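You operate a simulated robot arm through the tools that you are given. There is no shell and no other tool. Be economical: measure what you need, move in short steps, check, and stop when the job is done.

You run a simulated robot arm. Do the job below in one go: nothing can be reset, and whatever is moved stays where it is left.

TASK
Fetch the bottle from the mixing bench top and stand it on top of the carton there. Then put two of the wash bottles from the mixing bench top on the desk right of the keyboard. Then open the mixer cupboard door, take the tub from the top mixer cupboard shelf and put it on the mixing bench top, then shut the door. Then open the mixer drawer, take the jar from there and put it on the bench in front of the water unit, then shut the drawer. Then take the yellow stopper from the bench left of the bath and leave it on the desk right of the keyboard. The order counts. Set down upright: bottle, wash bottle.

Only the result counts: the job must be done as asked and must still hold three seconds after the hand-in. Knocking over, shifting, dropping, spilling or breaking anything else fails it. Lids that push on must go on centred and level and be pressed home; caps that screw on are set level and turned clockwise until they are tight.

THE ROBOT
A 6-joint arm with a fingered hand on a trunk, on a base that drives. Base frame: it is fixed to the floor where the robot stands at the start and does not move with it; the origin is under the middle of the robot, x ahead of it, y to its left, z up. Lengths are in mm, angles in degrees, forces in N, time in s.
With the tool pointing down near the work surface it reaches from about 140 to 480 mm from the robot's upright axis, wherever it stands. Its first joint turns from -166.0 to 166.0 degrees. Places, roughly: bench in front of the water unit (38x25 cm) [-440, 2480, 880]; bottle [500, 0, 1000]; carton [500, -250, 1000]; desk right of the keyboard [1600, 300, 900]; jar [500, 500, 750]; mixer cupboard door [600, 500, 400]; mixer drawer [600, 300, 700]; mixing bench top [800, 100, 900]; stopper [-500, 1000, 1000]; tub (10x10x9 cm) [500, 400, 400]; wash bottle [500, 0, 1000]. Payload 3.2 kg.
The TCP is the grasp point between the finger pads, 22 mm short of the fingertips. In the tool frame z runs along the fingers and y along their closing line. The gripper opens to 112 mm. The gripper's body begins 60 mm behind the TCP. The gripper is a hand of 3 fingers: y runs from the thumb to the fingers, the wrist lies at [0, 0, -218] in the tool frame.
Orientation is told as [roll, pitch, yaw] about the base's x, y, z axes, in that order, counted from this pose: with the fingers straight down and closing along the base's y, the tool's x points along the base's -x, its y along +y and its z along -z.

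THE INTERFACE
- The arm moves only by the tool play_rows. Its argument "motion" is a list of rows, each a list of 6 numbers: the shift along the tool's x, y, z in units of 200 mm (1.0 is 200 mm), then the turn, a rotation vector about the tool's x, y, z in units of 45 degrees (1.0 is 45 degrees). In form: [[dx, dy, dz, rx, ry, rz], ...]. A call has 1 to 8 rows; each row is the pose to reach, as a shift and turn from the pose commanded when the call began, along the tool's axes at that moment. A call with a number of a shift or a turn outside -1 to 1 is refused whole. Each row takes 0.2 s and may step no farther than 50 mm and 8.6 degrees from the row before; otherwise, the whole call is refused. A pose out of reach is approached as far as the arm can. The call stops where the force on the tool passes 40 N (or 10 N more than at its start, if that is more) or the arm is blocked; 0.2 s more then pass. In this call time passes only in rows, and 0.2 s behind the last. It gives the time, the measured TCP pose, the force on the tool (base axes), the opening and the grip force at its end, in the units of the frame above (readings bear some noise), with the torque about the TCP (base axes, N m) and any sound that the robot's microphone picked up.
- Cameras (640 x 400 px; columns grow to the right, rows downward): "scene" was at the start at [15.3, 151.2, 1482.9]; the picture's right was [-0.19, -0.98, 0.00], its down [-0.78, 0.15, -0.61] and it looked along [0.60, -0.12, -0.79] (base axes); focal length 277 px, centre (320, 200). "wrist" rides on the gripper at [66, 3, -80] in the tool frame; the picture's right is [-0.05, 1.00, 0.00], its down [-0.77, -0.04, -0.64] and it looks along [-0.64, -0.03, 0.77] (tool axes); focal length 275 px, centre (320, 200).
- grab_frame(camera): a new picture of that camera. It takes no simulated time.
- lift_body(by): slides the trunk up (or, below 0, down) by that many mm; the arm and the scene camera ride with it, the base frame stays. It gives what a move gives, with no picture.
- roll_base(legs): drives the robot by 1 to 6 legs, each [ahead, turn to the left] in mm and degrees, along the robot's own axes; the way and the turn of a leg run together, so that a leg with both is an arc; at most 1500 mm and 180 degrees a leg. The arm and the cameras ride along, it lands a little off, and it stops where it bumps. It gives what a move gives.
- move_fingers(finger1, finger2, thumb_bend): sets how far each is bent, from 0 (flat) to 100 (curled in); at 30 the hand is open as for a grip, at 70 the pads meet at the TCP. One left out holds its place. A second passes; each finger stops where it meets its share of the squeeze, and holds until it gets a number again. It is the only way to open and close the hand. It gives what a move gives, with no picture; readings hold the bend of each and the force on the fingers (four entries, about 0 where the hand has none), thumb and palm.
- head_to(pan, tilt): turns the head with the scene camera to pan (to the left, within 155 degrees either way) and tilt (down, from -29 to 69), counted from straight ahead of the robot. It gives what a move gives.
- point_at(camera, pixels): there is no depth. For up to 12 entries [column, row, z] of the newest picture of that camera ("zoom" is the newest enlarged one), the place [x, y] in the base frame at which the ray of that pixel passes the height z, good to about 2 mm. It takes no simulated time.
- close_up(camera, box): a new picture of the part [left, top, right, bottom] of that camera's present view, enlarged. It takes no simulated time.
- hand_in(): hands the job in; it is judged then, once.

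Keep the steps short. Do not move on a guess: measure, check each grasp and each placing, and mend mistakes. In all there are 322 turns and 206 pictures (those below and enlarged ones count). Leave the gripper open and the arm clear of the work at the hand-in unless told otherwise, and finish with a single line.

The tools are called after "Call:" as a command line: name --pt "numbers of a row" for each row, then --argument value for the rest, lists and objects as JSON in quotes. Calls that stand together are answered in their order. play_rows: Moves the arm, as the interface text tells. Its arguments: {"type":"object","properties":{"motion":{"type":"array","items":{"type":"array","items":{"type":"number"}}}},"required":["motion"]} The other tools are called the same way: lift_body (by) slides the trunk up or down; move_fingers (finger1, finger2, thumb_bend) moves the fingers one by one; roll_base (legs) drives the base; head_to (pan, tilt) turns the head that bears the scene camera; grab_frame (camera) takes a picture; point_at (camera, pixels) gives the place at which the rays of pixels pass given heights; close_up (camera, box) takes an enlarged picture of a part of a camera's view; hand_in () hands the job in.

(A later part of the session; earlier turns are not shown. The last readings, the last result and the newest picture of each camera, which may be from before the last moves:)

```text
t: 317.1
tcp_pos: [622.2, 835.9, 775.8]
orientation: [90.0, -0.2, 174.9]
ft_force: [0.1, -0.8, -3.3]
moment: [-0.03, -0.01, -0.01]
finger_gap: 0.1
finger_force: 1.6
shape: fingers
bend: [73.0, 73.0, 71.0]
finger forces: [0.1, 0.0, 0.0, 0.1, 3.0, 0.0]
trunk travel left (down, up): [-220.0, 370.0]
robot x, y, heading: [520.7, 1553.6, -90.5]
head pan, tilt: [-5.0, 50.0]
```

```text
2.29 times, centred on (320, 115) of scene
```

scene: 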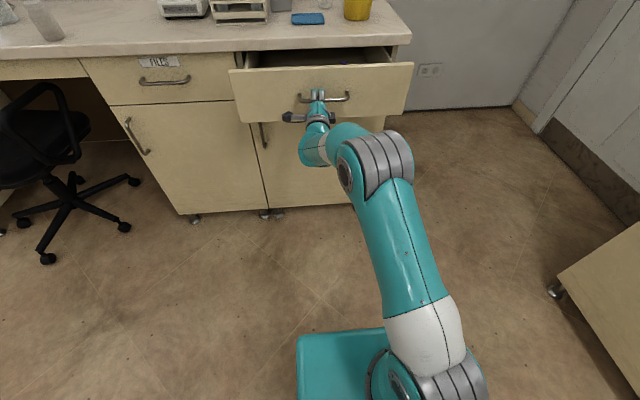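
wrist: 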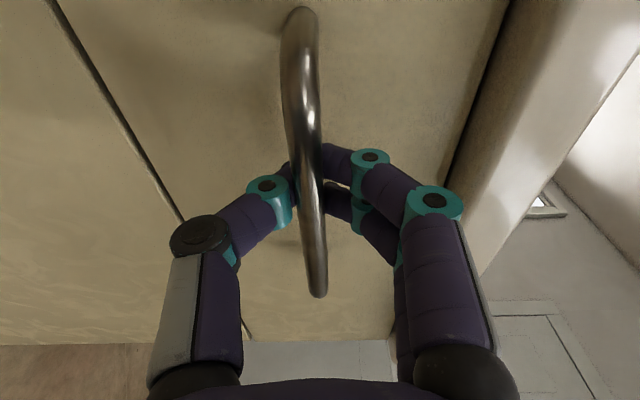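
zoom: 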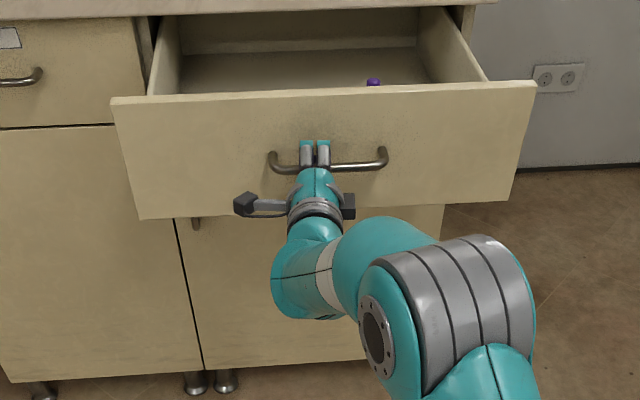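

Open ~255 mm; a purple-lidded jar is inside. Release, back off, raise the trunk and look down.

Call:
move_fingers --finger1 30 --finger2 30 --thumb_bend 30

Call:
roll_base --legs '[[-90, 0]]'

Call:
lift_body --by 360

Call:
grab_frame --camera "scene"

```text
t: 318.1
tcp_pos: [622.7, 836.2, 777.6]
orientation: [89.9, -0.2, 175.0]
ft_force: [0.1, 0.4, -0.1]
moment: [-0.04, -0.02, 0.03]
finger_gap: 111.3
finger_force: 0.1
shape: fingers
bend: [30.0, 30.0, 30.0]
finger forces: [0.0, 0.0, 0.1, 0.0, 0.1, 0.1]
trunk travel left (down, up): [-220.0, 370.0]
robot x, y, heading: [522.0, 1556.9, -90.5]
head pan, tilt: [-5.0, 50.0]
```

```text
t: 319.2
tcp_pos: [621.2, 927.7, 776.8]
orientation: [90.1, -0.2, 174.8]
ft_force: [0.6, -0.1, 0.3]
moment: [0.03, 0.01, -0.01]
finger_gap: 111.1
finger_force: 0.1
shape: fingers
bend: [30.0, 30.0, 30.0]
finger forces: [0.1, 0.0, 0.0, 0.0, 0.0, 0.0]
trunk travel left (down, up): [-220.0, 370.0]
robot x, y, heading: [522.6, 1642.1, -90.4]
head pan, tilt: [-5.0, 50.0]
```

```text
t: 322.7
tcp_pos: [620.6, 927.1, 1137.2]
orientation: [90.0, -0.3, 174.8]
ft_force: [-0.3, 0.3, 0.1]
moment: [0.02, -0.01, -0.03]
finger_gap: 111.4
finger_force: 0.0
shape: fingers
bend: [30.0, 30.0, 30.0]
finger forces: [0.0, 0.0, 0.0, 0.0, 0.1, 0.1]
trunk travel left (down, up): [-580.0, 10.0]
robot x, y, heading: [522.9, 1645.3, -90.6]
head pan, tilt: [-5.0, 50.0]
```

```text
54 pictures are left
```

scene: 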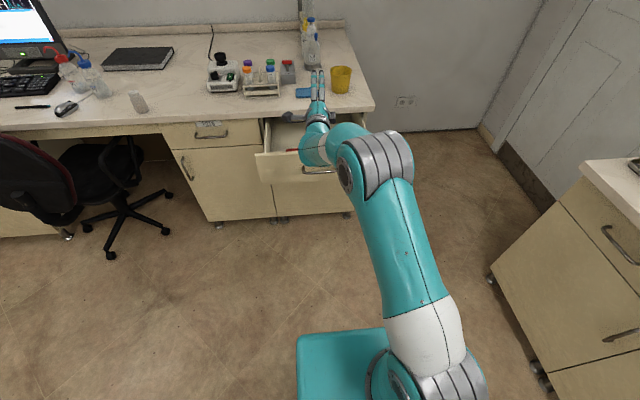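

Drive forward 230 and turn the hand to point down (closing line then along y).

Call:
roll_base --legs '[[230, 0]]'

Call:
play_rows --pt "0 0 -0.05 0.18 0 0" --pt "0 0 -0.1 0.36 0 0" --pt "0 0 -0.15 0.54 0 0" --pt "0 0 -0.2 0.72 0 0" --pt "0 0 -0.25 0.9 0 0" --pt "0 0 -0.25 1 0 0"

Call:
play_rows --pt "0 0 0 0.18 0 0" --pt "0 0 0 0.36 0 0" --pt "0 0 0 0.54 0 0" --pt "0 0 0 0.72 0 0" --pt "0 0 0 0.9 0 0" --pt "0 0 0 1 0 0"

Call:
grab_frame --camera "wrist"

Call:
grab_frame --camera "scene"

```text
t: 324.4
tcp_pos: [619.3, 698.7, 1135.7]
orientation: [90.0, -0.2, 174.9]
ft_force: [-0.2, -0.5, -0.2]
moment: [0.02, 0.01, -0.01]
finger_gap: 111.1
finger_force: 0.0
shape: fingers
bend: [30.0, 30.0, 30.0]
finger forces: [0.0, 0.0, 0.0, 0.0, 0.1, 0.0]
trunk travel left (down, up): [-580.0, 10.0]
robot x, y, heading: [521.9, 1416.0, -90.4]
head pan, tilt: [-5.0, 50.0]
```

```text
t: 325.8
tcp_pos: [624.7, 747.7, 1136.5]
orientation: [45.0, -0.1, 174.9]
ft_force: [0.1, -0.1, -0.2]
moment: [0.02, 0.04, 0.0]
finger_gap: 111.6
finger_force: 0.1
shape: fingers
bend: [30.0, 30.0, 30.0]
finger forces: [0.0, 0.0, 0.0, 0.0, 0.0, 0.1]
trunk travel left (down, up): [-580.0, 10.0]
robot x, y, heading: [519.9, 1416.4, -90.3]
head pan, tilt: [-5.0, 50.0]
```

```text
t: 327.2
tcp_pos: [634.9, 847.1, 1089.3]
orientation: [0.0, -0.1, 174.8]
ft_force: [-0.4, 0.0, -0.1]
moment: [0.04, 0.03, 0.0]
finger_gap: 111.5
finger_force: 0.0
shape: fingers
bend: [30.0, 30.0, 30.0]
finger forces: [0.0, 0.0, 0.0, 0.1, 0.0, 0.1]
out of reach, approached as far as the arm can: row 2, 3, 4, 5, 6
trunk travel left (down, up): [-580.0, 10.0]
robot x, y, heading: [521.9, 1416.0, -90.4]
head pan, tilt: [-5.0, 50.0]
```

```text
53 pictures are left
```

wrist: 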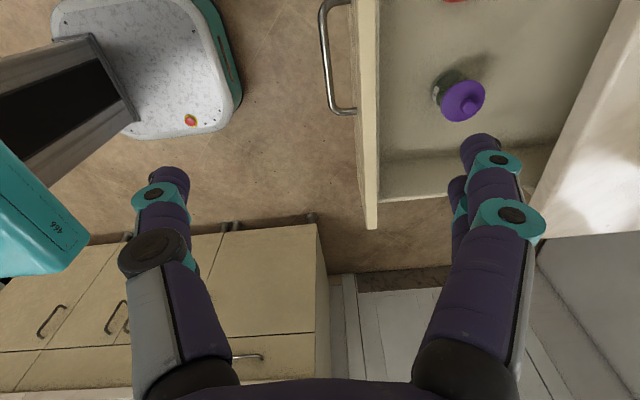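

```text
52 pictures are left
```

scene: 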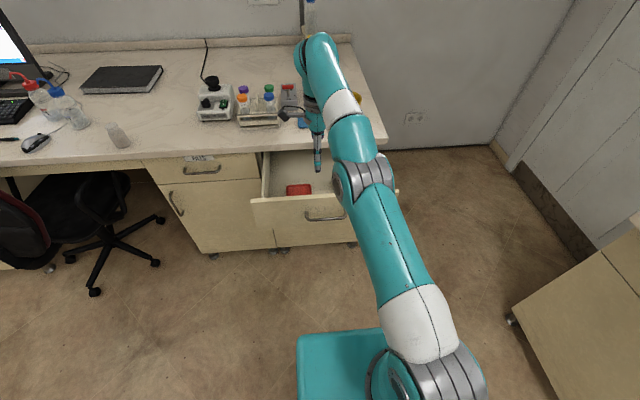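

Call:
close_up --camera "wrist" --box '[360, 0, 600, 150]'

Call:
point_at --camera "wrist" --pixels '[[465, 103, 780], [465, 103, 760], [463, 98, 770], [440, 90, 700], [375, 195, 830], [560, 145, 700], [350, 20, 780]]'

```text
2.67 times, centred on (480, 75) of wrist
```

zoom: 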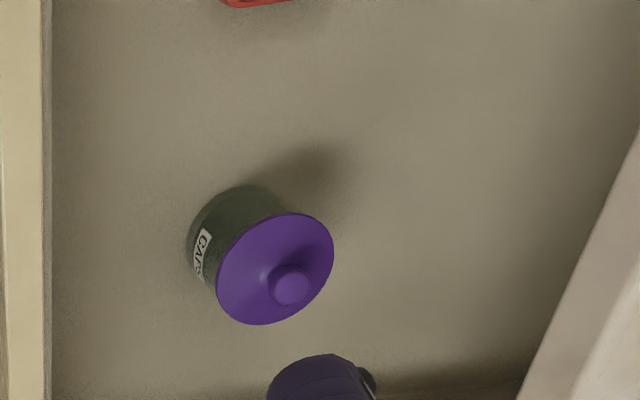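

```text
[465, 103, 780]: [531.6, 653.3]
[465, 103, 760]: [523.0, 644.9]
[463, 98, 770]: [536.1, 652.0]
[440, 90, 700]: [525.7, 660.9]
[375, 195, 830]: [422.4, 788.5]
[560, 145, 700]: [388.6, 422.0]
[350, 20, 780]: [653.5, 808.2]
```

Call:
point_at --camera "wrist" --pixels '[[447, 87, 700], [447, 87, 720], [447, 87, 740], [463, 99, 760], [463, 99, 780], [463, 99, 800], [469, 107, 780], [469, 107, 800], [376, 200, 835], [376, 100, 835], [377, 100, 720]]'

Call:
point_at --camera "scene" --pixels '[[252, 201, 835], [395, 188, 835], [300, 193, 740], [298, 186, 740], [310, 217, 780], [343, 218, 780]]'

```text
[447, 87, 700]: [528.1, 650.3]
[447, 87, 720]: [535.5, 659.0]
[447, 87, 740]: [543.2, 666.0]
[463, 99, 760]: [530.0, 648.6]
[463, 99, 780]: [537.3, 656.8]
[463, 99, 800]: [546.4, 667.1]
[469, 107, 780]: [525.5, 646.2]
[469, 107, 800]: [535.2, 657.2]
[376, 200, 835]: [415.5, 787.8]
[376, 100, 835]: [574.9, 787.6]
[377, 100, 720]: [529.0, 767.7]
```

```text
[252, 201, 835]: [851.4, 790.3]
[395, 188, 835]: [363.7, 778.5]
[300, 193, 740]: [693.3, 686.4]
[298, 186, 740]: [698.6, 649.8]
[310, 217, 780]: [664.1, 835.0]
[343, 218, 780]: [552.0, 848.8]
```

Jar at ≈(535, 657), floor 720, lid rim ≈780, knob ≈800. Retract the hand 200 mm toward the robot, then drive forward.

Call:
play_rows --pt "0 -0.25 0 0 0 0" --pt "0 -0.5 0 0 0 0" --pt "0 -0.75 0 0 0 0" --pt "0 -1 0 0 0 0"

Call:
roll_base --legs '[[290, 0]]'

Call:
grab_frame --camera "wrist"

```text
t: 328.2
tcp_pos: [656.4, 1047.4, 1085.8]
orientation: [0.2, -0.2, 174.8]
ft_force: [0.4, 0.4, -0.2]
moment: [0.01, -0.04, 0.02]
finger_gap: 111.8
finger_force: 0.0
shape: fingers
bend: [30.0, 30.0, 30.0]
finger forces: [0.0, 0.0, 0.0, 0.0, 0.0, 0.1]
trunk travel left (down, up): [-580.0, 10.0]
robot x, y, heading: [524.8, 1413.2, -90.5]
head pan, tilt: [-5.0, 50.0]
```

```text
t: 330.2
tcp_pos: [651.6, 752.8, 1083.8]
orientation: [0.0, -0.2, 174.6]
ft_force: [-0.1, -0.7, 0.6]
moment: [0.01, 0.03, 0.0]
finger_gap: 111.7
finger_force: 0.1
shape: fingers
bend: [30.0, 30.0, 30.0]
finger forces: [0.1, 0.0, 0.0, 0.0, 0.1, 0.0]
trunk travel left (down, up): [-580.0, 10.0]
robot x, y, heading: [516.7, 1121.1, -90.9]
head pan, tilt: [-5.0, 50.0]
```

```text
50 pictures are left
```

wrist: 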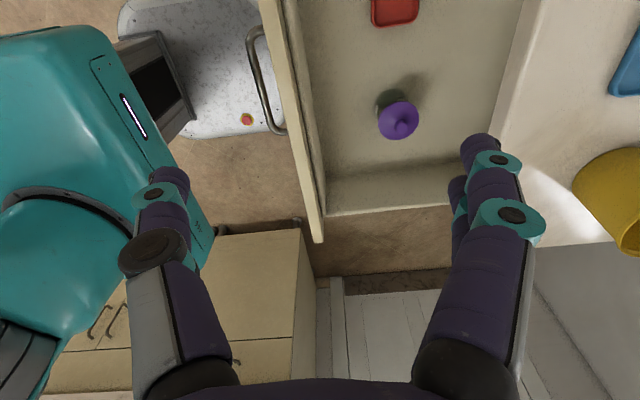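

Call:
point_at --camera "wrist" --pixels '[[396, 117, 780], [401, 123, 800], [388, 102, 720], [399, 139, 780], [399, 99, 780], [379, 118, 780], [418, 118, 780]]'

```text
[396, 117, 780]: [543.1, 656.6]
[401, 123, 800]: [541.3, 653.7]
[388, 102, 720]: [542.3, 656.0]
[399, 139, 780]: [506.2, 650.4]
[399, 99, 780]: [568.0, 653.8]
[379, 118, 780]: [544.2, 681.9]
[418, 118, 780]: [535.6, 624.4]
```

Jar centre (542, 655), lid Ø≈60. Move over it, then look at the arm's clearance.

Call:
play_rows --pt "-0.125 0.135 0 0 0 0" --pt "-0.25 0.27 0 0 0 0" --pt "-0.375 0.4 0 0 0 0" --pt "-0.5 0.538 0 0 0 0"

Call:
play_rows --pt "0 0 0.24 0 0 0" --pt "0 0 0.48 0 0 0" --pt "0 0 0.72 0 0 0" --pt "0 0 0.96 0 0 0"

Call:
grab_frame --camera "scene"

Call:
grab_frame --camera "wrist"

```text
t: 331.2
tcp_pos: [540.4, 656.3, 1084.8]
orientation: [0.0, -0.1, 174.6]
ft_force: [-0.2, -0.1, -0.8]
moment: [0.01, 0.01, 0.0]
finger_gap: 111.5
finger_force: 0.1
shape: fingers
bend: [30.0, 30.0, 30.0]
finger forces: [0.0, 0.0, 0.0, 0.0, 0.1, 0.1]
trunk travel left (down, up): [-580.0, 10.0]
robot x, y, heading: [519.3, 1123.1, -90.6]
head pan, tilt: [-5.0, 50.0]
```

```text
t: 332.2
tcp_pos: [540.4, 654.9, 889.2]
orientation: [-0.1, -0.1, 174.7]
ft_force: [-0.1, -0.2, -0.5]
moment: [-0.01, -0.02, 0.01]
finger_gap: 111.3
finger_force: 0.1
shape: fingers
bend: [30.0, 30.0, 30.0]
finger forces: [0.0, 0.0, 0.1, 0.1, 0.0, 0.1]
trunk travel left (down, up): [-580.0, 10.0]
robot x, y, heading: [518.0, 1123.0, -90.4]
head pan, tilt: [-5.0, 50.0]
```

```text
49 pictures are left
```

scene: 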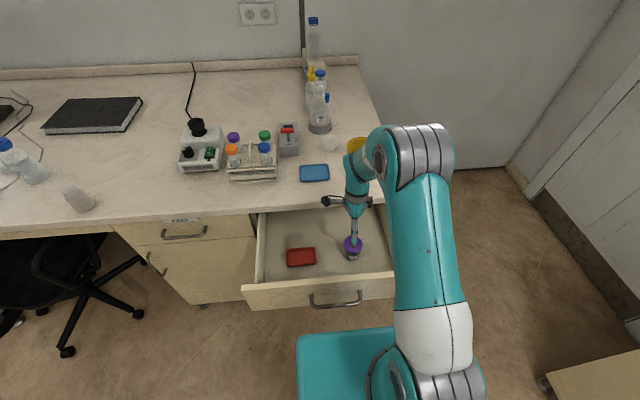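

```text
48 pictures are left
```

wrist: 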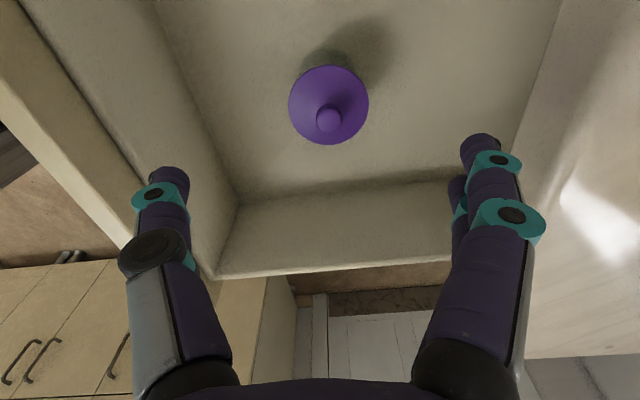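

Call:
point_at --camera "wrist" --pixels '[[328, 104, 780], [329, 118, 800], [289, 104, 780], [369, 104, 780]]'

Call:
play_rows --pt "0 0 0.15 0 0 0" --pt "0 0 0.3 0 0 0" --pt "0 0 0.4 0 0 0"

Call:
grab_frame --camera "wrist"

Call:
close_up --camera "scene" --box '[240, 110, 480, 310]'

```text
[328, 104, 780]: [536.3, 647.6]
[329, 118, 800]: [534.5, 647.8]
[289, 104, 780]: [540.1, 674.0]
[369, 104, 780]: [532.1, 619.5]
```

```text
t: 333.0
tcp_pos: [540.5, 654.6, 811.7]
orientation: [0.0, -0.3, 174.6]
ft_force: [0.7, 0.4, 0.4]
moment: [0.0, 0.0, -0.03]
finger_gap: 111.7
finger_force: 0.1
shape: fingers
bend: [30.0, 30.0, 30.0]
finger forces: [0.0, 0.0, 0.0, 0.1, 0.1, 0.0]
trunk travel left (down, up): [-580.0, 10.0]
robot x, y, heading: [516.9, 1120.8, -90.6]
head pan, tilt: [-5.0, 50.0]
```

```text
47 pictures are left
```

wrist: 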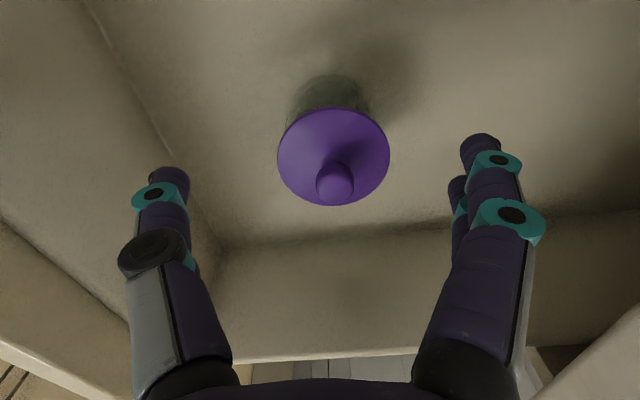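

```text
2.00 times, centred on (360, 210) of scene
```

zoom: 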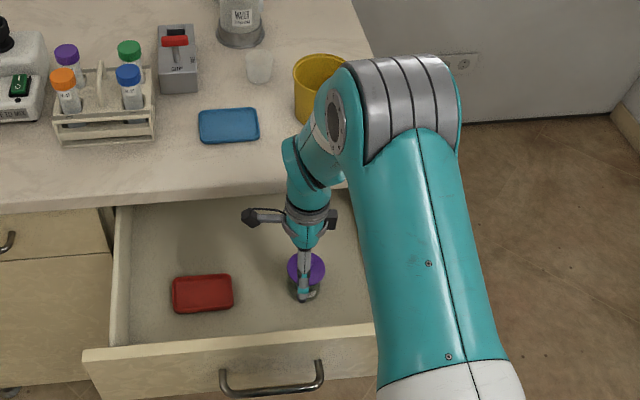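

Centre within a few mm; adjust and lower to z≈752, then close.

Call:
play_rows --pt "-0.017 0.03 0.1 0 0 0" --pt "-0.017 0.03 0.2 0 0 0" --pt "-0.017 0.03 0.3 0 0 0"

Call:
grab_frame --camera "wrist"

```text
t: 333.8
tcp_pos: [536.4, 650.2, 753.3]
orientation: [0.1, -0.2, 174.6]
ft_force: [0.3, 0.3, 0.0]
moment: [-0.04, 0.03, 0.01]
finger_gap: 111.5
finger_force: 0.0
shape: fingers
bend: [30.0, 30.0, 30.0]
finger forces: [0.0, 0.0, 0.1, 0.0, 0.0, 0.1]
trunk travel left (down, up): [-580.0, 10.0]
robot x, y, heading: [520.7, 1122.6, -90.6]
head pan, tilt: [-5.0, 50.0]
```

```text
45 pictures are left
```

wrist: 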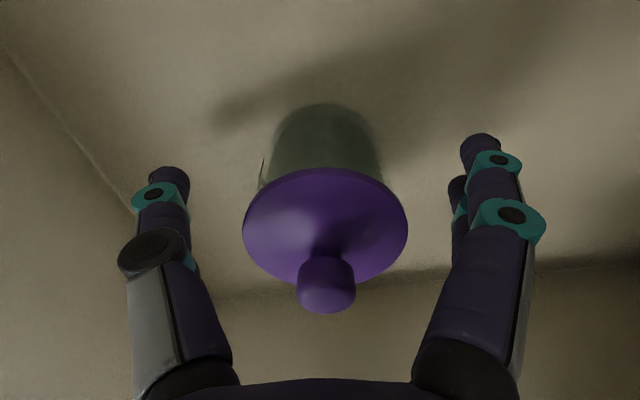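

Call:
play_rows --pt "0 0 0.02 0 0 0"

Call:
move_fingers --finger1 62 --finger2 62 --thumb_bend 62

Call:
play_rows --pt "0 0 -0.1 0 0 0" --pt "0 0 -0.2 0 0 0"

Call:
grab_frame --camera "wrist"

```text
t: 334.2
tcp_pos: [537.4, 650.3, 749.5]
orientation: [0.0, -0.2, 174.7]
ft_force: [1.1, -0.5, -0.4]
moment: [-0.01, 0.01, -0.01]
finger_gap: 111.7
finger_force: 0.0
shape: fingers
bend: [30.0, 30.0, 30.0]
finger forces: [0.0, 0.0, 0.0, 0.0, 0.0, 0.0]
trunk travel left (down, up): [-580.0, 10.0]
robot x, y, heading: [519.2, 1121.4, -90.4]
head pan, tilt: [-5.0, 50.0]
```

```text
t: 335.2
tcp_pos: [537.6, 649.9, 748.8]
orientation: [0.0, -0.2, 174.7]
ft_force: [-0.6, 0.3, -0.2]
moment: [-0.01, -0.03, -0.03]
finger_gap: 42.7
finger_force: 9.0
shape: fingers
bend: [56.0, 52.0, 57.0]
finger forces: [2.8, 6.5, 0.1, 0.1, 8.3, 0.1]
trunk travel left (down, up): [-580.0, 10.0]
robot x, y, heading: [518.9, 1122.6, -90.4]
head pan, tilt: [-5.0, 50.0]
```

```text
t: 335.8
tcp_pos: [536.2, 650.1, 789.5]
orientation: [0.1, -0.1, 174.6]
ft_force: [0.4, 0.6, -3.2]
moment: [-0.01, -0.06, 0.04]
finger_gap: 42.1
finger_force: 8.6
shape: fingers
bend: [57.0, 52.0, 57.0]
finger forces: [2.8, 6.0, 0.0, 0.0, 8.1, 0.0]
trunk travel left (down, up): [-580.0, 10.0]
robot x, y, heading: [518.1, 1121.8, -90.9]
head pan, tilt: [-5.0, 50.0]
```

```text
44 pictures are left
```

wrist: 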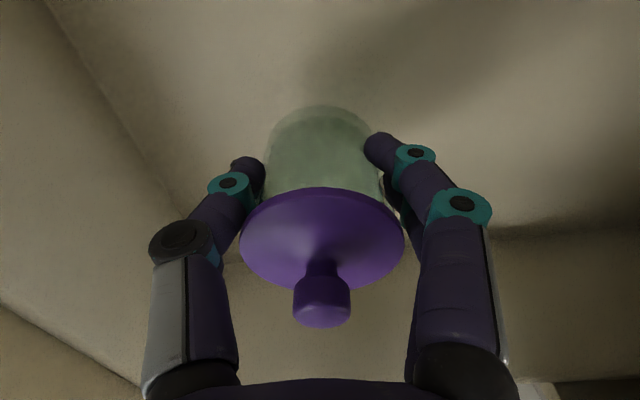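

Jar is held (3.2 N). Lift it to z≈1080.

Call:
play_rows --pt "0 0 -0.2 0 0 0" --pt "0 0 -0.4 0 0 0" --pt "0 0 -0.6 0 0 0" --pt "0 0 -0.8 0 0 0" --pt "0 0 -1 0 0 0"

Call:
play_rows --pt "0 -0.1 -0.15 0 0 0" --pt "0 -0.25 -0.3 0 0 0" --pt "0 -0.45 -0.45 0 0 0" --pt "0 -0.65 -0.45 0 0 0"

Call:
roll_base --legs '[[-250, 0]]'

Call:
head_to --pan -100 --tilt 30

Call:
grab_frame --camera "scene"

```text
t: 337.0
tcp_pos: [535.4, 650.9, 988.0]
orientation: [0.0, -0.2, 174.6]
ft_force: [-0.3, 1.4, -3.7]
moment: [0.03, -0.02, -0.01]
finger_gap: 41.5
finger_force: 8.1
shape: fingers
bend: [58.0, 52.0, 57.0]
finger forces: [2.7, 5.7, 0.0, 0.0, 7.5, 0.0]
trunk travel left (down, up): [-580.0, 10.0]
robot x, y, heading: [517.1, 1126.2, -90.7]
head pan, tilt: [-5.0, 50.0]
```

```text
t: 338.0
tcp_pos: [552.8, 780.9, 1079.0]
orientation: [0.1, -0.3, 174.5]
ft_force: [-1.1, 0.6, -3.1]
moment: [0.0, -0.03, -0.02]
finger_gap: 40.9
finger_force: 8.5
shape: fingers
bend: [58.0, 52.0, 57.0]
finger forces: [2.5, 5.8, 0.0, 0.0, 7.5, 0.1]
trunk travel left (down, up): [-580.0, 10.0]
robot x, y, heading: [516.3, 1121.9, -90.5]
head pan, tilt: [-5.0, 50.0]
```

```text
t: 339.8
tcp_pos: [554.9, 1026.3, 1078.0]
orientation: [0.1, -0.2, 174.2]
ft_force: [0.4, 0.5, -3.0]
moment: [-0.02, -0.06, -0.02]
finger_gap: 40.4
finger_force: 7.5
shape: fingers
bend: [58.0, 52.0, 57.0]
finger forces: [2.5, 5.7, 0.1, 0.0, 7.4, 0.0]
trunk travel left (down, up): [-580.0, 10.0]
robot x, y, heading: [519.2, 1371.3, -91.1]
head pan, tilt: [-5.0, 50.0]
```

```text
t: 341.5
tcp_pos: [553.5, 1025.6, 1078.2]
orientation: [0.0, -0.2, 174.1]
ft_force: [0.3, -0.8, -3.7]
moment: [0.0, -0.08, -0.02]
finger_gap: 40.6
finger_force: 7.8
shape: fingers
bend: [58.0, 52.0, 57.0]
finger forces: [2.6, 5.7, 0.0, 0.0, 7.4, 0.1]
trunk travel left (down, up): [-580.0, 10.0]
robot x, y, heading: [522.9, 1366.4, -91.2]
head pan, tilt: [-100.0, 30.0]
```

```text
43 pictures are left
```

scene: 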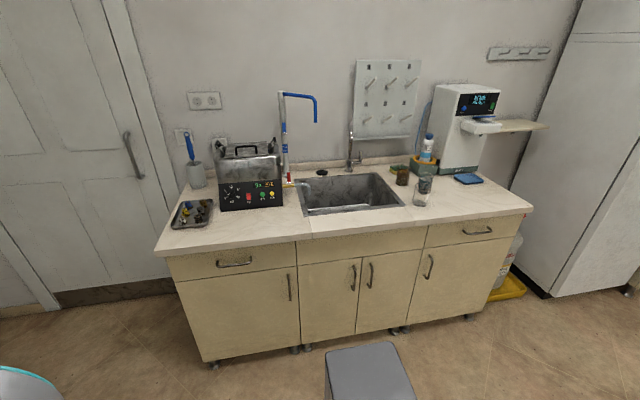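

Call:
close_up --camera "scene" --box '[380, 110, 560, 240]'

Call:
grab_frame --camera "wrist"

```text
3.08 times, centred on (470, 175) of scene
```

zoom: 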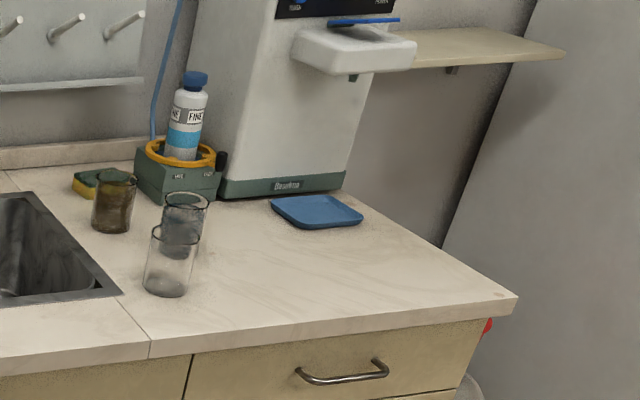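

```text
41 pictures are left
```

wrist: 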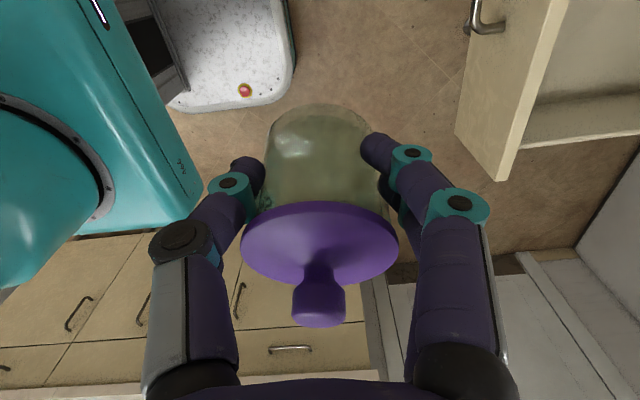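

Call:
point_at --camera "zoom" --pixels '[[320, 265, 880], [515, 300, 880], [150, 345, 880], [165, 295, 880], [300, 228, 885], [362, 222, 885], [230, 195, 880], [345, 185, 880], [400, 290, 880]]'

```text
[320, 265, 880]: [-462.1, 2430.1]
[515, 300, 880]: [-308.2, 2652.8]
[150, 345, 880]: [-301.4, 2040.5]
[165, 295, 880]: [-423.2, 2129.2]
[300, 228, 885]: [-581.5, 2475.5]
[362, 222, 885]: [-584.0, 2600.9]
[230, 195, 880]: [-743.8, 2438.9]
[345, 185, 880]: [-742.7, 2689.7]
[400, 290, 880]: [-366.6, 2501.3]
```

Jar target: (−440, 2460) in front of the water unit. Drive there.

Call:
roll_base --legs '[[0, -154.7], [1231, 0], [0, 66]]'

Call:
head_to --pan 0 --tilt 50

Call:
grab_frame --camera "scene"

```text
t: 356.9
tcp_pos: [-356.9, 2424.4, 1077.3]
orientation: [0.0, -0.3, 86.6]
ft_force: [-0.3, 0.1, -2.7]
moment: [-0.03, -0.05, 0.01]
finger_gap: 40.1
finger_force: 7.3
shape: fingers
bend: [59.0, 52.0, 57.0]
finger forces: [2.5, 5.4, 0.0, 0.0, 6.8, 0.1]
trunk travel left (down, up): [-580.0, 10.0]
robot x, y, heading: [-15.6, 2473.7, -178.5]
head pan, tilt: [-100.0, 30.0]
```

```text
t: 358.6
tcp_pos: [-356.8, 2424.8, 1078.7]
orientation: [0.0, -0.3, 86.6]
ft_force: [-0.2, -0.3, -3.4]
moment: [-0.04, -0.02, 0.01]
finger_gap: 38.3
finger_force: 6.5
shape: fingers
bend: [59.0, 52.0, 57.0]
finger forces: [1.7, 5.4, 0.1, 0.0, 6.9, 0.0]
trunk travel left (down, up): [-580.0, 10.0]
robot x, y, heading: [-15.0, 2476.9, -178.2]
head pan, tilt: [0.0, 50.0]
```

```text
40 pictures are left
```

scene: 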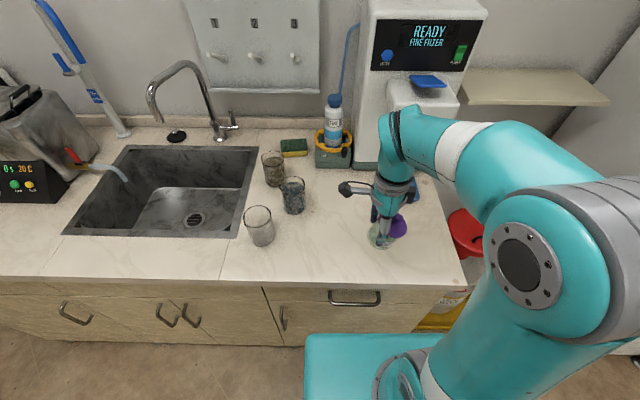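

Grip is slowly loosening, so place promptly. Check the spot first.

Call:
point_at --camera "scene" --pixels '[[262, 244, 880], [293, 213, 880], [420, 205, 885], [355, 240, 880], [465, 287, 880], [300, 287, 880], [440, 285, 880], [400, 160, 880]]'

Call:
play_rows --pt "0 0.2 0.1 0 0 0" --pt "0 0.37 0.25 0 0 0" --pt "0 0.37 0.47 0 0 0"

Call:
grab_frame --camera "wrist"

Call:
close_up --camera "scene" --box '[240, 130, 480, 300]'

```text
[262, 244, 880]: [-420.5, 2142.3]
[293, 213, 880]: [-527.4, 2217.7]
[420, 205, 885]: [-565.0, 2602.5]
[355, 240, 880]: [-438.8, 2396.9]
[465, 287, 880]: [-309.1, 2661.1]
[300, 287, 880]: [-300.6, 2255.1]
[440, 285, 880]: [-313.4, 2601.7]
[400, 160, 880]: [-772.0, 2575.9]
```

```text
t: 359.4
tcp_pos: [-428.9, 2427.7, 985.9]
orientation: [0.0, -0.2, 86.5]
ft_force: [-0.8, -0.3, -4.0]
moment: [-0.02, -0.03, 0.01]
finger_gap: 37.7
finger_force: 7.0
shape: fingers
bend: [59.0, 52.0, 57.0]
finger forces: [1.7, 5.3, 0.1, 0.1, 6.5, 0.0]
trunk travel left (down, up): [-580.0, 10.0]
robot x, y, heading: [-14.4, 2475.0, -178.5]
head pan, tilt: [0.0, 50.0]
```

```text
39 pictures are left
```

wrist: 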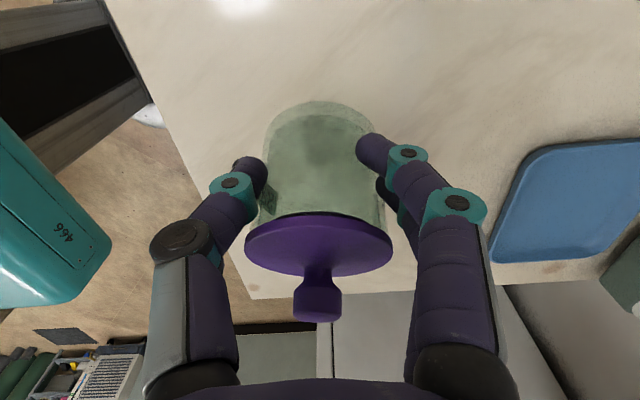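

```text
2.35 times, centred on (360, 215) of scene
```

zoom: 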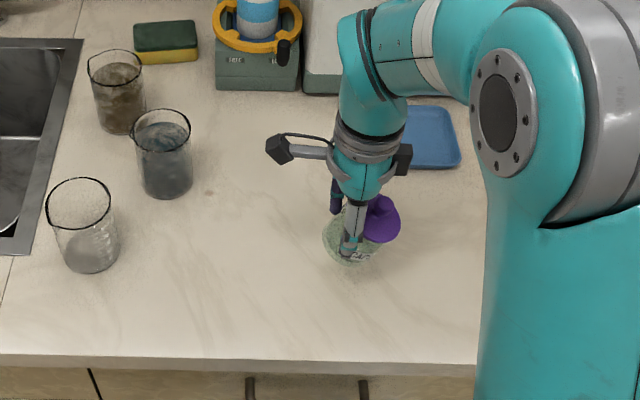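

The jar has tilted ~16° in the grip (lid leaning to +y). Counter-tilt the hand by 16° to level it while lowering 60 mm.

Call:
play_rows --pt "0 0 0.1 0 -0.12 0" --pt "0 0 0.2 0 -0.24 0" --pt "0 0 0.3 0 -0.36 0"

Call:
close_up --camera "scene" --box '[300, 150, 440, 270]'

Call:
grab_frame --camera "wrist"

```text
t: 360.2
tcp_pos: [-429.1, 2427.9, 925.2]
orientation: [0.2, -16.5, 86.6]
ft_force: [-1.6, -3.9, 11.0]
moment: [0.0, -0.05, 0.01]
finger_gap: 35.6
finger_force: 9.6
shape: fingers
bend: [60.0, 54.0, 58.0]
finger forces: [2.4, 7.0, 0.1, 0.0, 8.8, 0.0]
trunk travel left (down, up): [-580.0, 10.0]
robot x, y, heading: [-18.5, 2476.7, -178.4]
head pan, tilt: [0.0, 50.0]
```

```text
3.33 times, centred on (370, 210) of scene
```

zoom: 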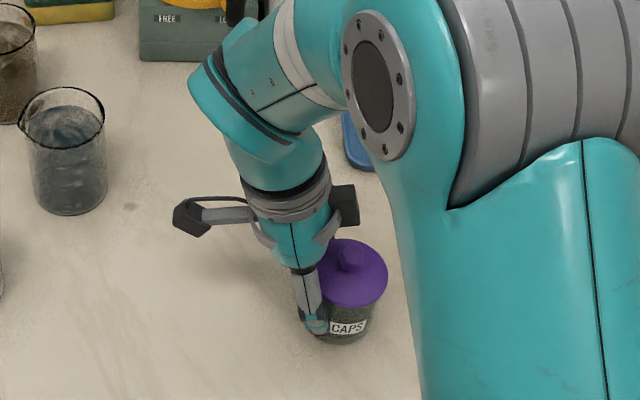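

```text
36 pictures are left
```

wrist: 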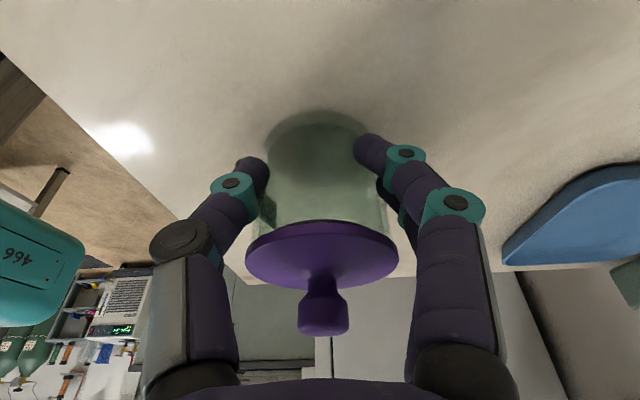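

The jar is level and standing on the bench (contact +11 N). Ease up 2 mm, release.

Call:
play_rows --pt "0 0 -0.01 0 0 0"

Call:
move_fingers --finger1 40 --finger2 40 --thumb_bend 40

Call:
close_up --camera "scene" --box '[300, 150, 440, 270]'

Call:
grab_frame --camera "wrist"

```text
t: 360.6
tcp_pos: [-429.4, 2428.9, 926.1]
orientation: [0.1, -16.3, 86.6]
ft_force: [-0.6, -3.5, 6.5]
moment: [-0.03, 0.0, -0.01]
finger_gap: 35.9
finger_force: 8.9
shape: fingers
bend: [60.0, 54.0, 58.0]
finger forces: [2.2, 6.8, 0.0, 0.0, 8.1, 0.0]
trunk travel left (down, up): [-580.0, 10.0]
robot x, y, heading: [-16.5, 2478.3, -178.3]
head pan, tilt: [0.0, 50.0]
```

```text
t: 361.6
tcp_pos: [-428.6, 2428.7, 926.7]
orientation: [0.0, -16.3, 86.6]
ft_force: [0.5, -0.9, 0.0]
moment: [0.0, 0.0, 0.0]
finger_gap: 83.1
finger_force: 0.0
shape: fingers
bend: [40.0, 40.0, 40.0]
finger forces: [0.0, 0.0, 0.1, 0.0, 0.0, 0.0]
trunk travel left (down, up): [-580.0, 10.0]
robot x, y, heading: [-17.1, 2476.7, -178.6]
head pan, tilt: [0.0, 50.0]
```

```text
3.33 times, centred on (370, 210) of scene
```

zoom: 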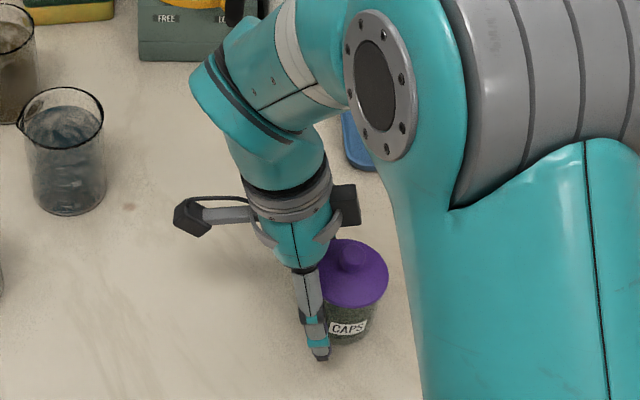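

```text
34 pictures are left
```

wrist: 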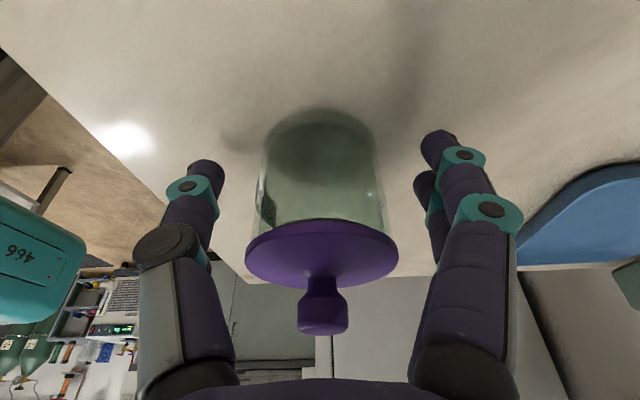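

Jar stands upright. Withdraw along the tool, then set the hand to 45° forward tilt as a fist for shutting the drawer.

Call:
play_rows --pt "0 0 -0.15 0 0 0" --pt "0 0 -0.4 0 0 0" --pt "0 0 -0.65 0 0 0" --pt "0 0 -0.85 0 0 0"

Call:
play_rows --pt "0 0 -0.05 0 0.12 0" --pt "0 0 -0.1 0 0.24 0" --pt "0 0 -0.15 0 0.36 0"

Call:
play_rows --pt "0 0 0 -0.17 0 0" --pt "0 0 0 -0.34 0 0" --pt "0 0 0 -0.51 0 0" --pt "0 0 0 -0.68 0 0" --pt "0 0 0 -0.85 0 0" --pt "0 0 0 -1 0 0"

Call:
move_fingers --finger1 70 --finger2 70 --thumb_bend 70

Call:
grab_frame --camera "scene"

```text
t: 362.6
tcp_pos: [-431.8, 2380.5, 1090.7]
orientation: [0.1, -16.3, 86.6]
ft_force: [-0.3, 0.8, -0.2]
moment: [0.02, 0.01, 0.03]
finger_gap: 83.1
finger_force: 0.0
shape: fingers
bend: [40.0, 40.0, 40.0]
finger forces: [0.0, 0.1, 0.0, 0.0, 0.0, 0.0]
trunk travel left (down, up): [-580.0, 10.0]
robot x, y, heading: [-16.9, 2476.4, -178.5]
head pan, tilt: [0.0, 50.0]
```

```text
t: 363.4
tcp_pos: [-433.0, 2374.0, 1119.8]
orientation: [0.1, -0.1, 86.6]
ft_force: [-0.3, -0.3, -0.2]
moment: [-0.02, 0.02, 0.0]
finger_gap: 83.4
finger_force: 0.1
shape: fingers
bend: [40.0, 40.0, 40.0]
finger forces: [0.0, 0.1, 0.0, 0.1, 0.0, 0.0]
trunk travel left (down, up): [-580.0, 10.0]
robot x, y, heading: [-18.3, 2475.9, -178.6]
head pan, tilt: [0.0, 50.0]
```

```text
t: 364.8
tcp_pos: [-433.9, 2372.6, 1119.6]
orientation: [45.1, -0.1, 86.6]
ft_force: [0.1, 0.0, 0.8]
moment: [0.0, -0.03, -0.02]
finger_gap: 83.5
finger_force: 0.0
shape: fingers
bend: [40.0, 40.0, 40.0]
finger forces: [0.0, 0.0, 0.1, 0.0, 0.0, 0.0]
trunk travel left (down, up): [-580.0, 10.0]
robot x, y, heading: [-14.3, 2474.6, -178.4]
head pan, tilt: [0.0, 50.0]
```

```text
t: 365.8
tcp_pos: [-433.8, 2373.7, 1117.8]
orientation: [45.1, -0.2, 86.6]
ft_force: [0.1, 0.2, 0.1]
moment: [0.02, -0.01, 0.01]
finger_gap: 2.8
finger_force: 0.0
shape: fingers
bend: [70.0, 70.0, 70.0]
finger forces: [0.0, 0.0, 0.0, 0.0, 0.1, 0.1]
trunk travel left (down, up): [-580.0, 10.0]
robot x, y, heading: [-13.6, 2477.5, -178.4]
head pan, tilt: [0.0, 50.0]
```

```text
33 pictures are left
```

scene: 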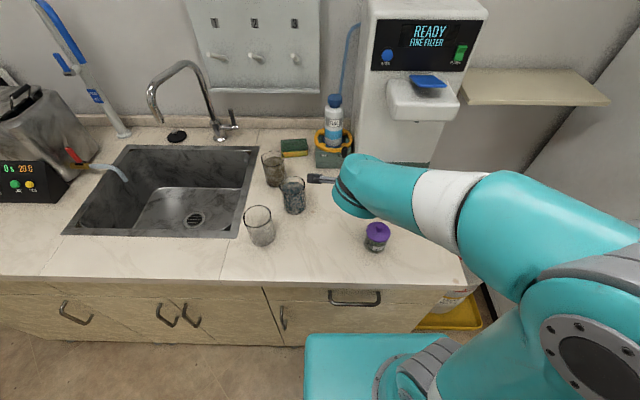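

Jar is standing in front of the water unit. Drive back to the drawer.

Call:
roll_base --legs '[[-100, 0], [0, 110.9], [1200, 0], [0, -22.5]]'

Call:
head_to --pan 5 --tilt 50

Call:
grab_frame --camera "scene"

```text
t: 378.6
tcp_pos: [671.7, 939.6, 1118.5]
orientation: [45.0, -0.3, 176.6]
ft_force: [0.5, -0.8, -0.8]
moment: [-0.01, -0.01, -0.02]
finger_gap: 2.9
finger_force: 0.1
shape: fingers
bend: [70.0, 70.0, 70.0]
finger forces: [0.1, 0.1, 0.1, 0.0, 0.0, 0.0]
trunk travel left (down, up): [-580.0, 10.0]
robot x, y, heading: [566.8, 1359.2, -88.7]
head pan, tilt: [0.0, 50.0]
```

```text
t: 379.3
tcp_pos: [671.9, 939.9, 1118.6]
orientation: [44.9, -0.2, 176.6]
ft_force: [0.3, -0.9, -0.6]
moment: [0.02, 0.0, 0.02]
finger_gap: 2.8
finger_force: 0.1
shape: fingers
bend: [70.0, 70.0, 70.0]
finger forces: [0.0, 0.0, 0.0, 0.1, 0.1, 0.1]
trunk travel left (down, up): [-580.0, 10.0]
robot x, y, heading: [568.6, 1356.5, -88.5]
head pan, tilt: [5.0, 50.0]
```

```text
32 pictures are left
```

scene: 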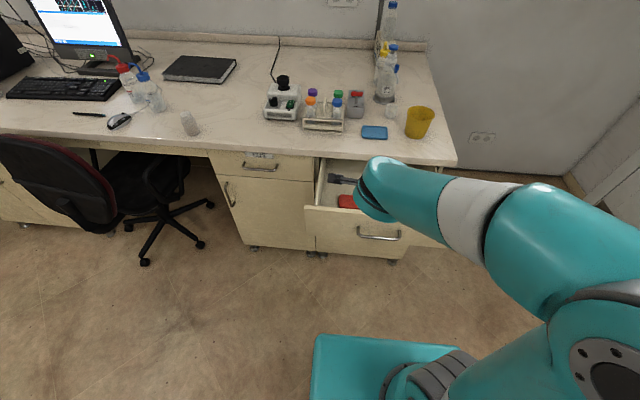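

Call:
point_at --camera "scene" --pixels '[[306, 207, 835], [400, 215, 835], [358, 232, 780], [398, 236, 780], [456, 163, 900]]'

Call:
lift_body --by -345

Call:
grab_frame --camera "scene"

```text
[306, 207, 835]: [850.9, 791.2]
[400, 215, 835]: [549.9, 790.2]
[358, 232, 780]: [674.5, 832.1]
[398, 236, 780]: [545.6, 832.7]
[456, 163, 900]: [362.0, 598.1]
```

```text
t: 382.6
tcp_pos: [671.2, 939.9, 772.7]
orientation: [45.0, -0.2, 176.6]
ft_force: [-0.2, -0.3, -0.5]
moment: [0.01, 0.0, -0.02]
finger_gap: 2.9
finger_force: 0.1
shape: fingers
bend: [70.0, 70.0, 70.0]
finger forces: [0.0, 0.1, 0.0, 0.1, 0.0, 0.1]
trunk travel left (down, up): [-235.0, 355.0]
robot x, y, heading: [566.4, 1357.2, -88.6]
head pan, tilt: [5.0, 50.0]
```

```text
31 pictures are left
```

scene: 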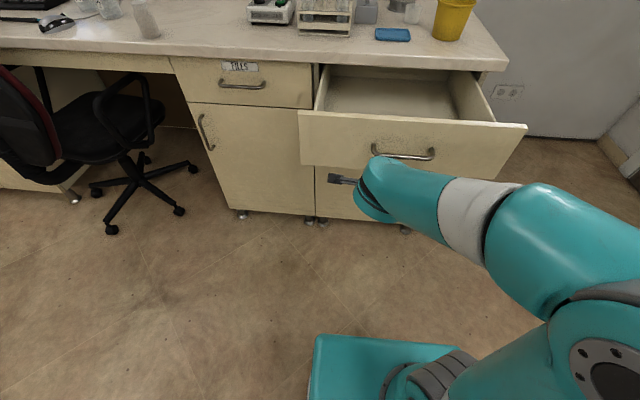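

Shift to the drawer middle and push it shut by driving forward.

Call:
play_rows --pt "-0.15 0 0 0 0 0" --pt "-0.3 0 0 0 0 0"

Call:
roll_base --legs '[[290, 0]]'

Call:
roll_base --legs '[[45, 0]]'

Call:
grab_frame --camera "scene"

```text
t: 383.2
tcp_pos: [611.3, 943.3, 774.1]
orientation: [45.2, -0.2, 176.6]
ft_force: [0.6, -0.4, 0.3]
moment: [0.01, 0.0, 0.0]
finger_gap: 2.8
finger_force: 0.0
shape: fingers
bend: [70.0, 70.0, 70.0]
finger forces: [0.1, 0.0, 0.0, 0.0, 0.0, 0.0]
trunk travel left (down, up): [-235.0, 355.0]
robot x, y, heading: [565.7, 1357.0, -88.8]
head pan, tilt: [5.0, 50.0]
```

```text
t: 385.2
tcp_pos: [618.1, 657.0, 774.0]
orientation: [45.0, -0.2, 176.7]
ft_force: [0.7, 0.5, 0.0]
moment: [0.01, -0.02, 0.0]
finger_gap: 2.2
finger_force: 0.1
shape: fingers
bend: [70.0, 70.0, 70.0]
finger forces: [0.0, 0.1, 0.0, 0.1, 0.0, 0.0]
trunk travel left (down, up): [-235.0, 355.0]
robot x, y, heading: [575.6, 1070.7, -88.6]
head pan, tilt: [5.0, 50.0]
```

```text
t: 386.1
tcp_pos: [618.9, 611.1, 774.3]
orientation: [45.2, -0.2, 176.6]
ft_force: [0.2, -0.2, 0.0]
moment: [0.0, 0.01, -0.01]
finger_gap: 2.4
finger_force: 0.0
shape: fingers
bend: [70.0, 70.0, 70.0]
finger forces: [0.1, 0.0, 0.0, 0.1, 0.1, 0.0]
trunk travel left (down, up): [-235.0, 355.0]
robot x, y, heading: [576.7, 1025.4, -88.7]
head pan, tilt: [5.0, 50.0]
```

```text
30 pictures are left
```

scene: 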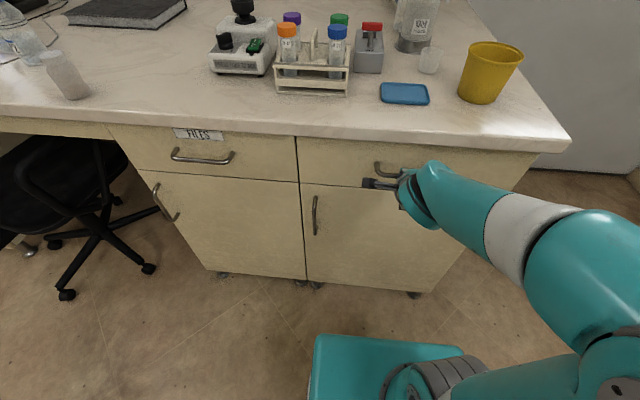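

Press it home with the arm.

Call:
play_rows --pt "0 0.053 0.053 0 0 0" --pt "0 0.09 0.09 0 0 0" --pt "0 0.125 0.125 0 0 0" --pt "0 0.15 0.15 0 0 0" --pt "0 0.17 0.17 0 0 0"

Call:
close_up --camera "scene" --box '[260, 100, 580, 300]'

```text
t: 386.8
tcp_pos: [617.8, 588.9, 776.7]
orientation: [45.4, 0.0, 176.4]
ft_force: [-0.8, 30.1, 19.7]
moment: [-0.06, 0.02, 0.03]
finger_gap: 0.0
finger_force: 20.9
shape: fingers
bend: [75.0, 75.0, 69.0]
finger forces: [22.3, 19.4, 0.0, 0.0, 0.1, 0.1]
trunk travel left (down, up): [-235.0, 355.0]
robot x, y, heading: [575.6, 1030.0, -88.5]
head pan, tilt: [5.0, 50.0]
stopped in row 3: the force on the tool passed its limit at 43 N (the readings are from after the stop); the commanded pose is now the measured one
```

```text
2.00 times, centred on (420, 200) of scene
```

zoom: 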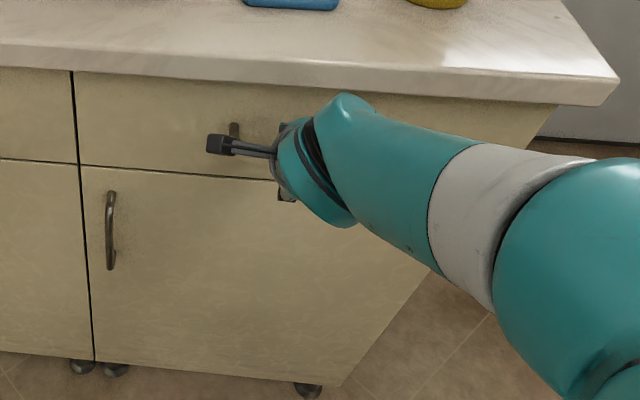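

Drawer is shut. Now raise, and drive to the stopper tray by the bath.

Call:
roll_base --legs '[[-200, 0]]'

Call:
lift_body --by 345

Call:
roll_base --legs '[[0, -91.5], [480, 0]]'

Call:
head_to --pan 15 --tilt 48

Call:
grab_frame --camera "scene"

```text
t: 388.4
tcp_pos: [611.7, 784.4, 773.5]
orientation: [45.1, -0.1, 176.4]
ft_force: [0.4, 0.0, -0.4]
moment: [-0.01, 0.01, 0.0]
finger_gap: 2.2
finger_force: 0.1
shape: fingers
bend: [70.0, 70.0, 70.0]
finger forces: [0.0, 0.1, 0.1, 0.0, 0.1, 0.0]
trunk travel left (down, up): [-235.0, 355.0]
robot x, y, heading: [570.0, 1223.9, -88.9]
head pan, tilt: [5.0, 50.0]
```

```text
t: 391.8
tcp_pos: [613.0, 783.7, 1118.4]
orientation: [45.0, 0.0, 176.4]
ft_force: [0.1, -0.5, 0.2]
moment: [-0.02, 0.0, 0.02]
finger_gap: 2.1
finger_force: 0.0
shape: fingers
bend: [70.0, 70.0, 70.0]
finger forces: [0.0, 0.0, 0.1, 0.1, 0.0, 0.0]
trunk travel left (down, up): [-580.0, 10.0]
robot x, y, heading: [570.4, 1223.2, -88.6]
head pan, tilt: [5.0, 50.0]
```

```text
t: 398.5
tcp_pos: [-344.6, 1198.8, 1119.2]
orientation: [45.1, 0.0, 84.7]
ft_force: [0.2, -0.7, 0.4]
moment: [0.01, -0.02, 0.02]
finger_gap: 2.4
finger_force: 0.1
shape: fingers
bend: [70.0, 70.0, 70.0]
finger forces: [0.0, 0.0, 0.1, 0.1, 0.1, 0.1]
trunk travel left (down, up): [-580.0, 10.0]
robot x, y, heading: [99.5, 1229.8, 179.7]
head pan, tilt: [5.0, 50.0]
```

```text
t: 399.2
tcp_pos: [-343.4, 1199.4, 1119.6]
orientation: [45.1, 0.0, 84.8]
ft_force: [0.4, 0.2, 0.8]
moment: [0.01, -0.02, -0.01]
finger_gap: 2.1
finger_force: 0.1
shape: fingers
bend: [70.0, 70.0, 70.0]
finger forces: [0.1, 0.0, 0.0, 0.0, 0.1, 0.0]
trunk travel left (down, up): [-580.0, 10.0]
robot x, y, heading: [99.6, 1230.4, 179.8]
head pan, tilt: [15.0, 48.0]
```

```text
28 pictures are left
```

scene: 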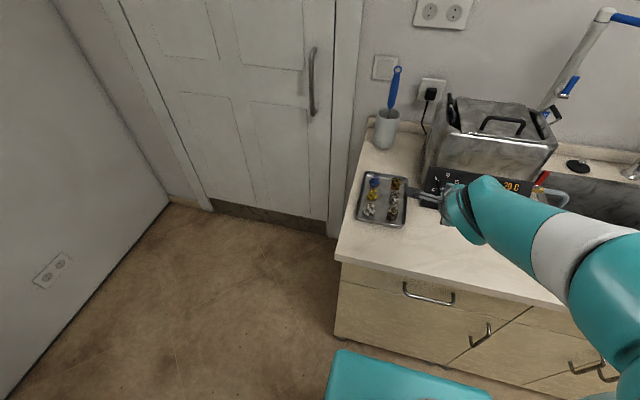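

Call:
close_up --camera "scene" --box '[340, 160, 440, 240]'

```text
5.00 times, centred on (390, 200) of scene
```

zoom: 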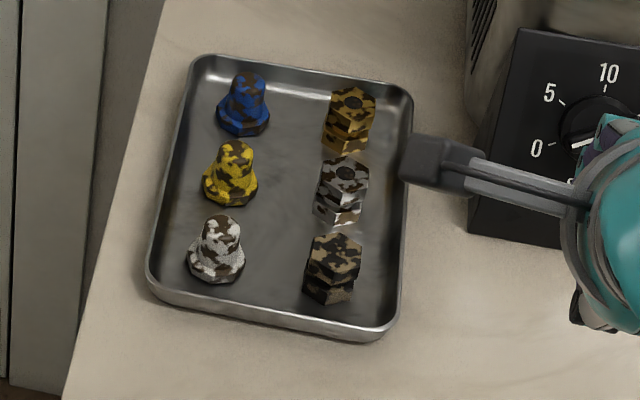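

Call:
point_at --camera "zoom" --pixels '[[230, 195, 885], [236, 145, 905], [236, 145, 915], [236, 145, 925], [244, 125, 885], [216, 275, 885], [335, 220, 885], [150, 280, 885], [395, 330, 885], [195, 60, 890], [405, 95, 890]]'

```text
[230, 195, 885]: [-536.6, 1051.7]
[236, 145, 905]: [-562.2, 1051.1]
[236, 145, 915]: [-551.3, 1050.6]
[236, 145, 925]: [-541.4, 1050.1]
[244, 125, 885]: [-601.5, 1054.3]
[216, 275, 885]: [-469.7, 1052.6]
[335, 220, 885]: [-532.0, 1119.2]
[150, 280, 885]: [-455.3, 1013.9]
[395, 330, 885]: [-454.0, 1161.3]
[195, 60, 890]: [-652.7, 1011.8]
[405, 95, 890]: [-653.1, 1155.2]
```

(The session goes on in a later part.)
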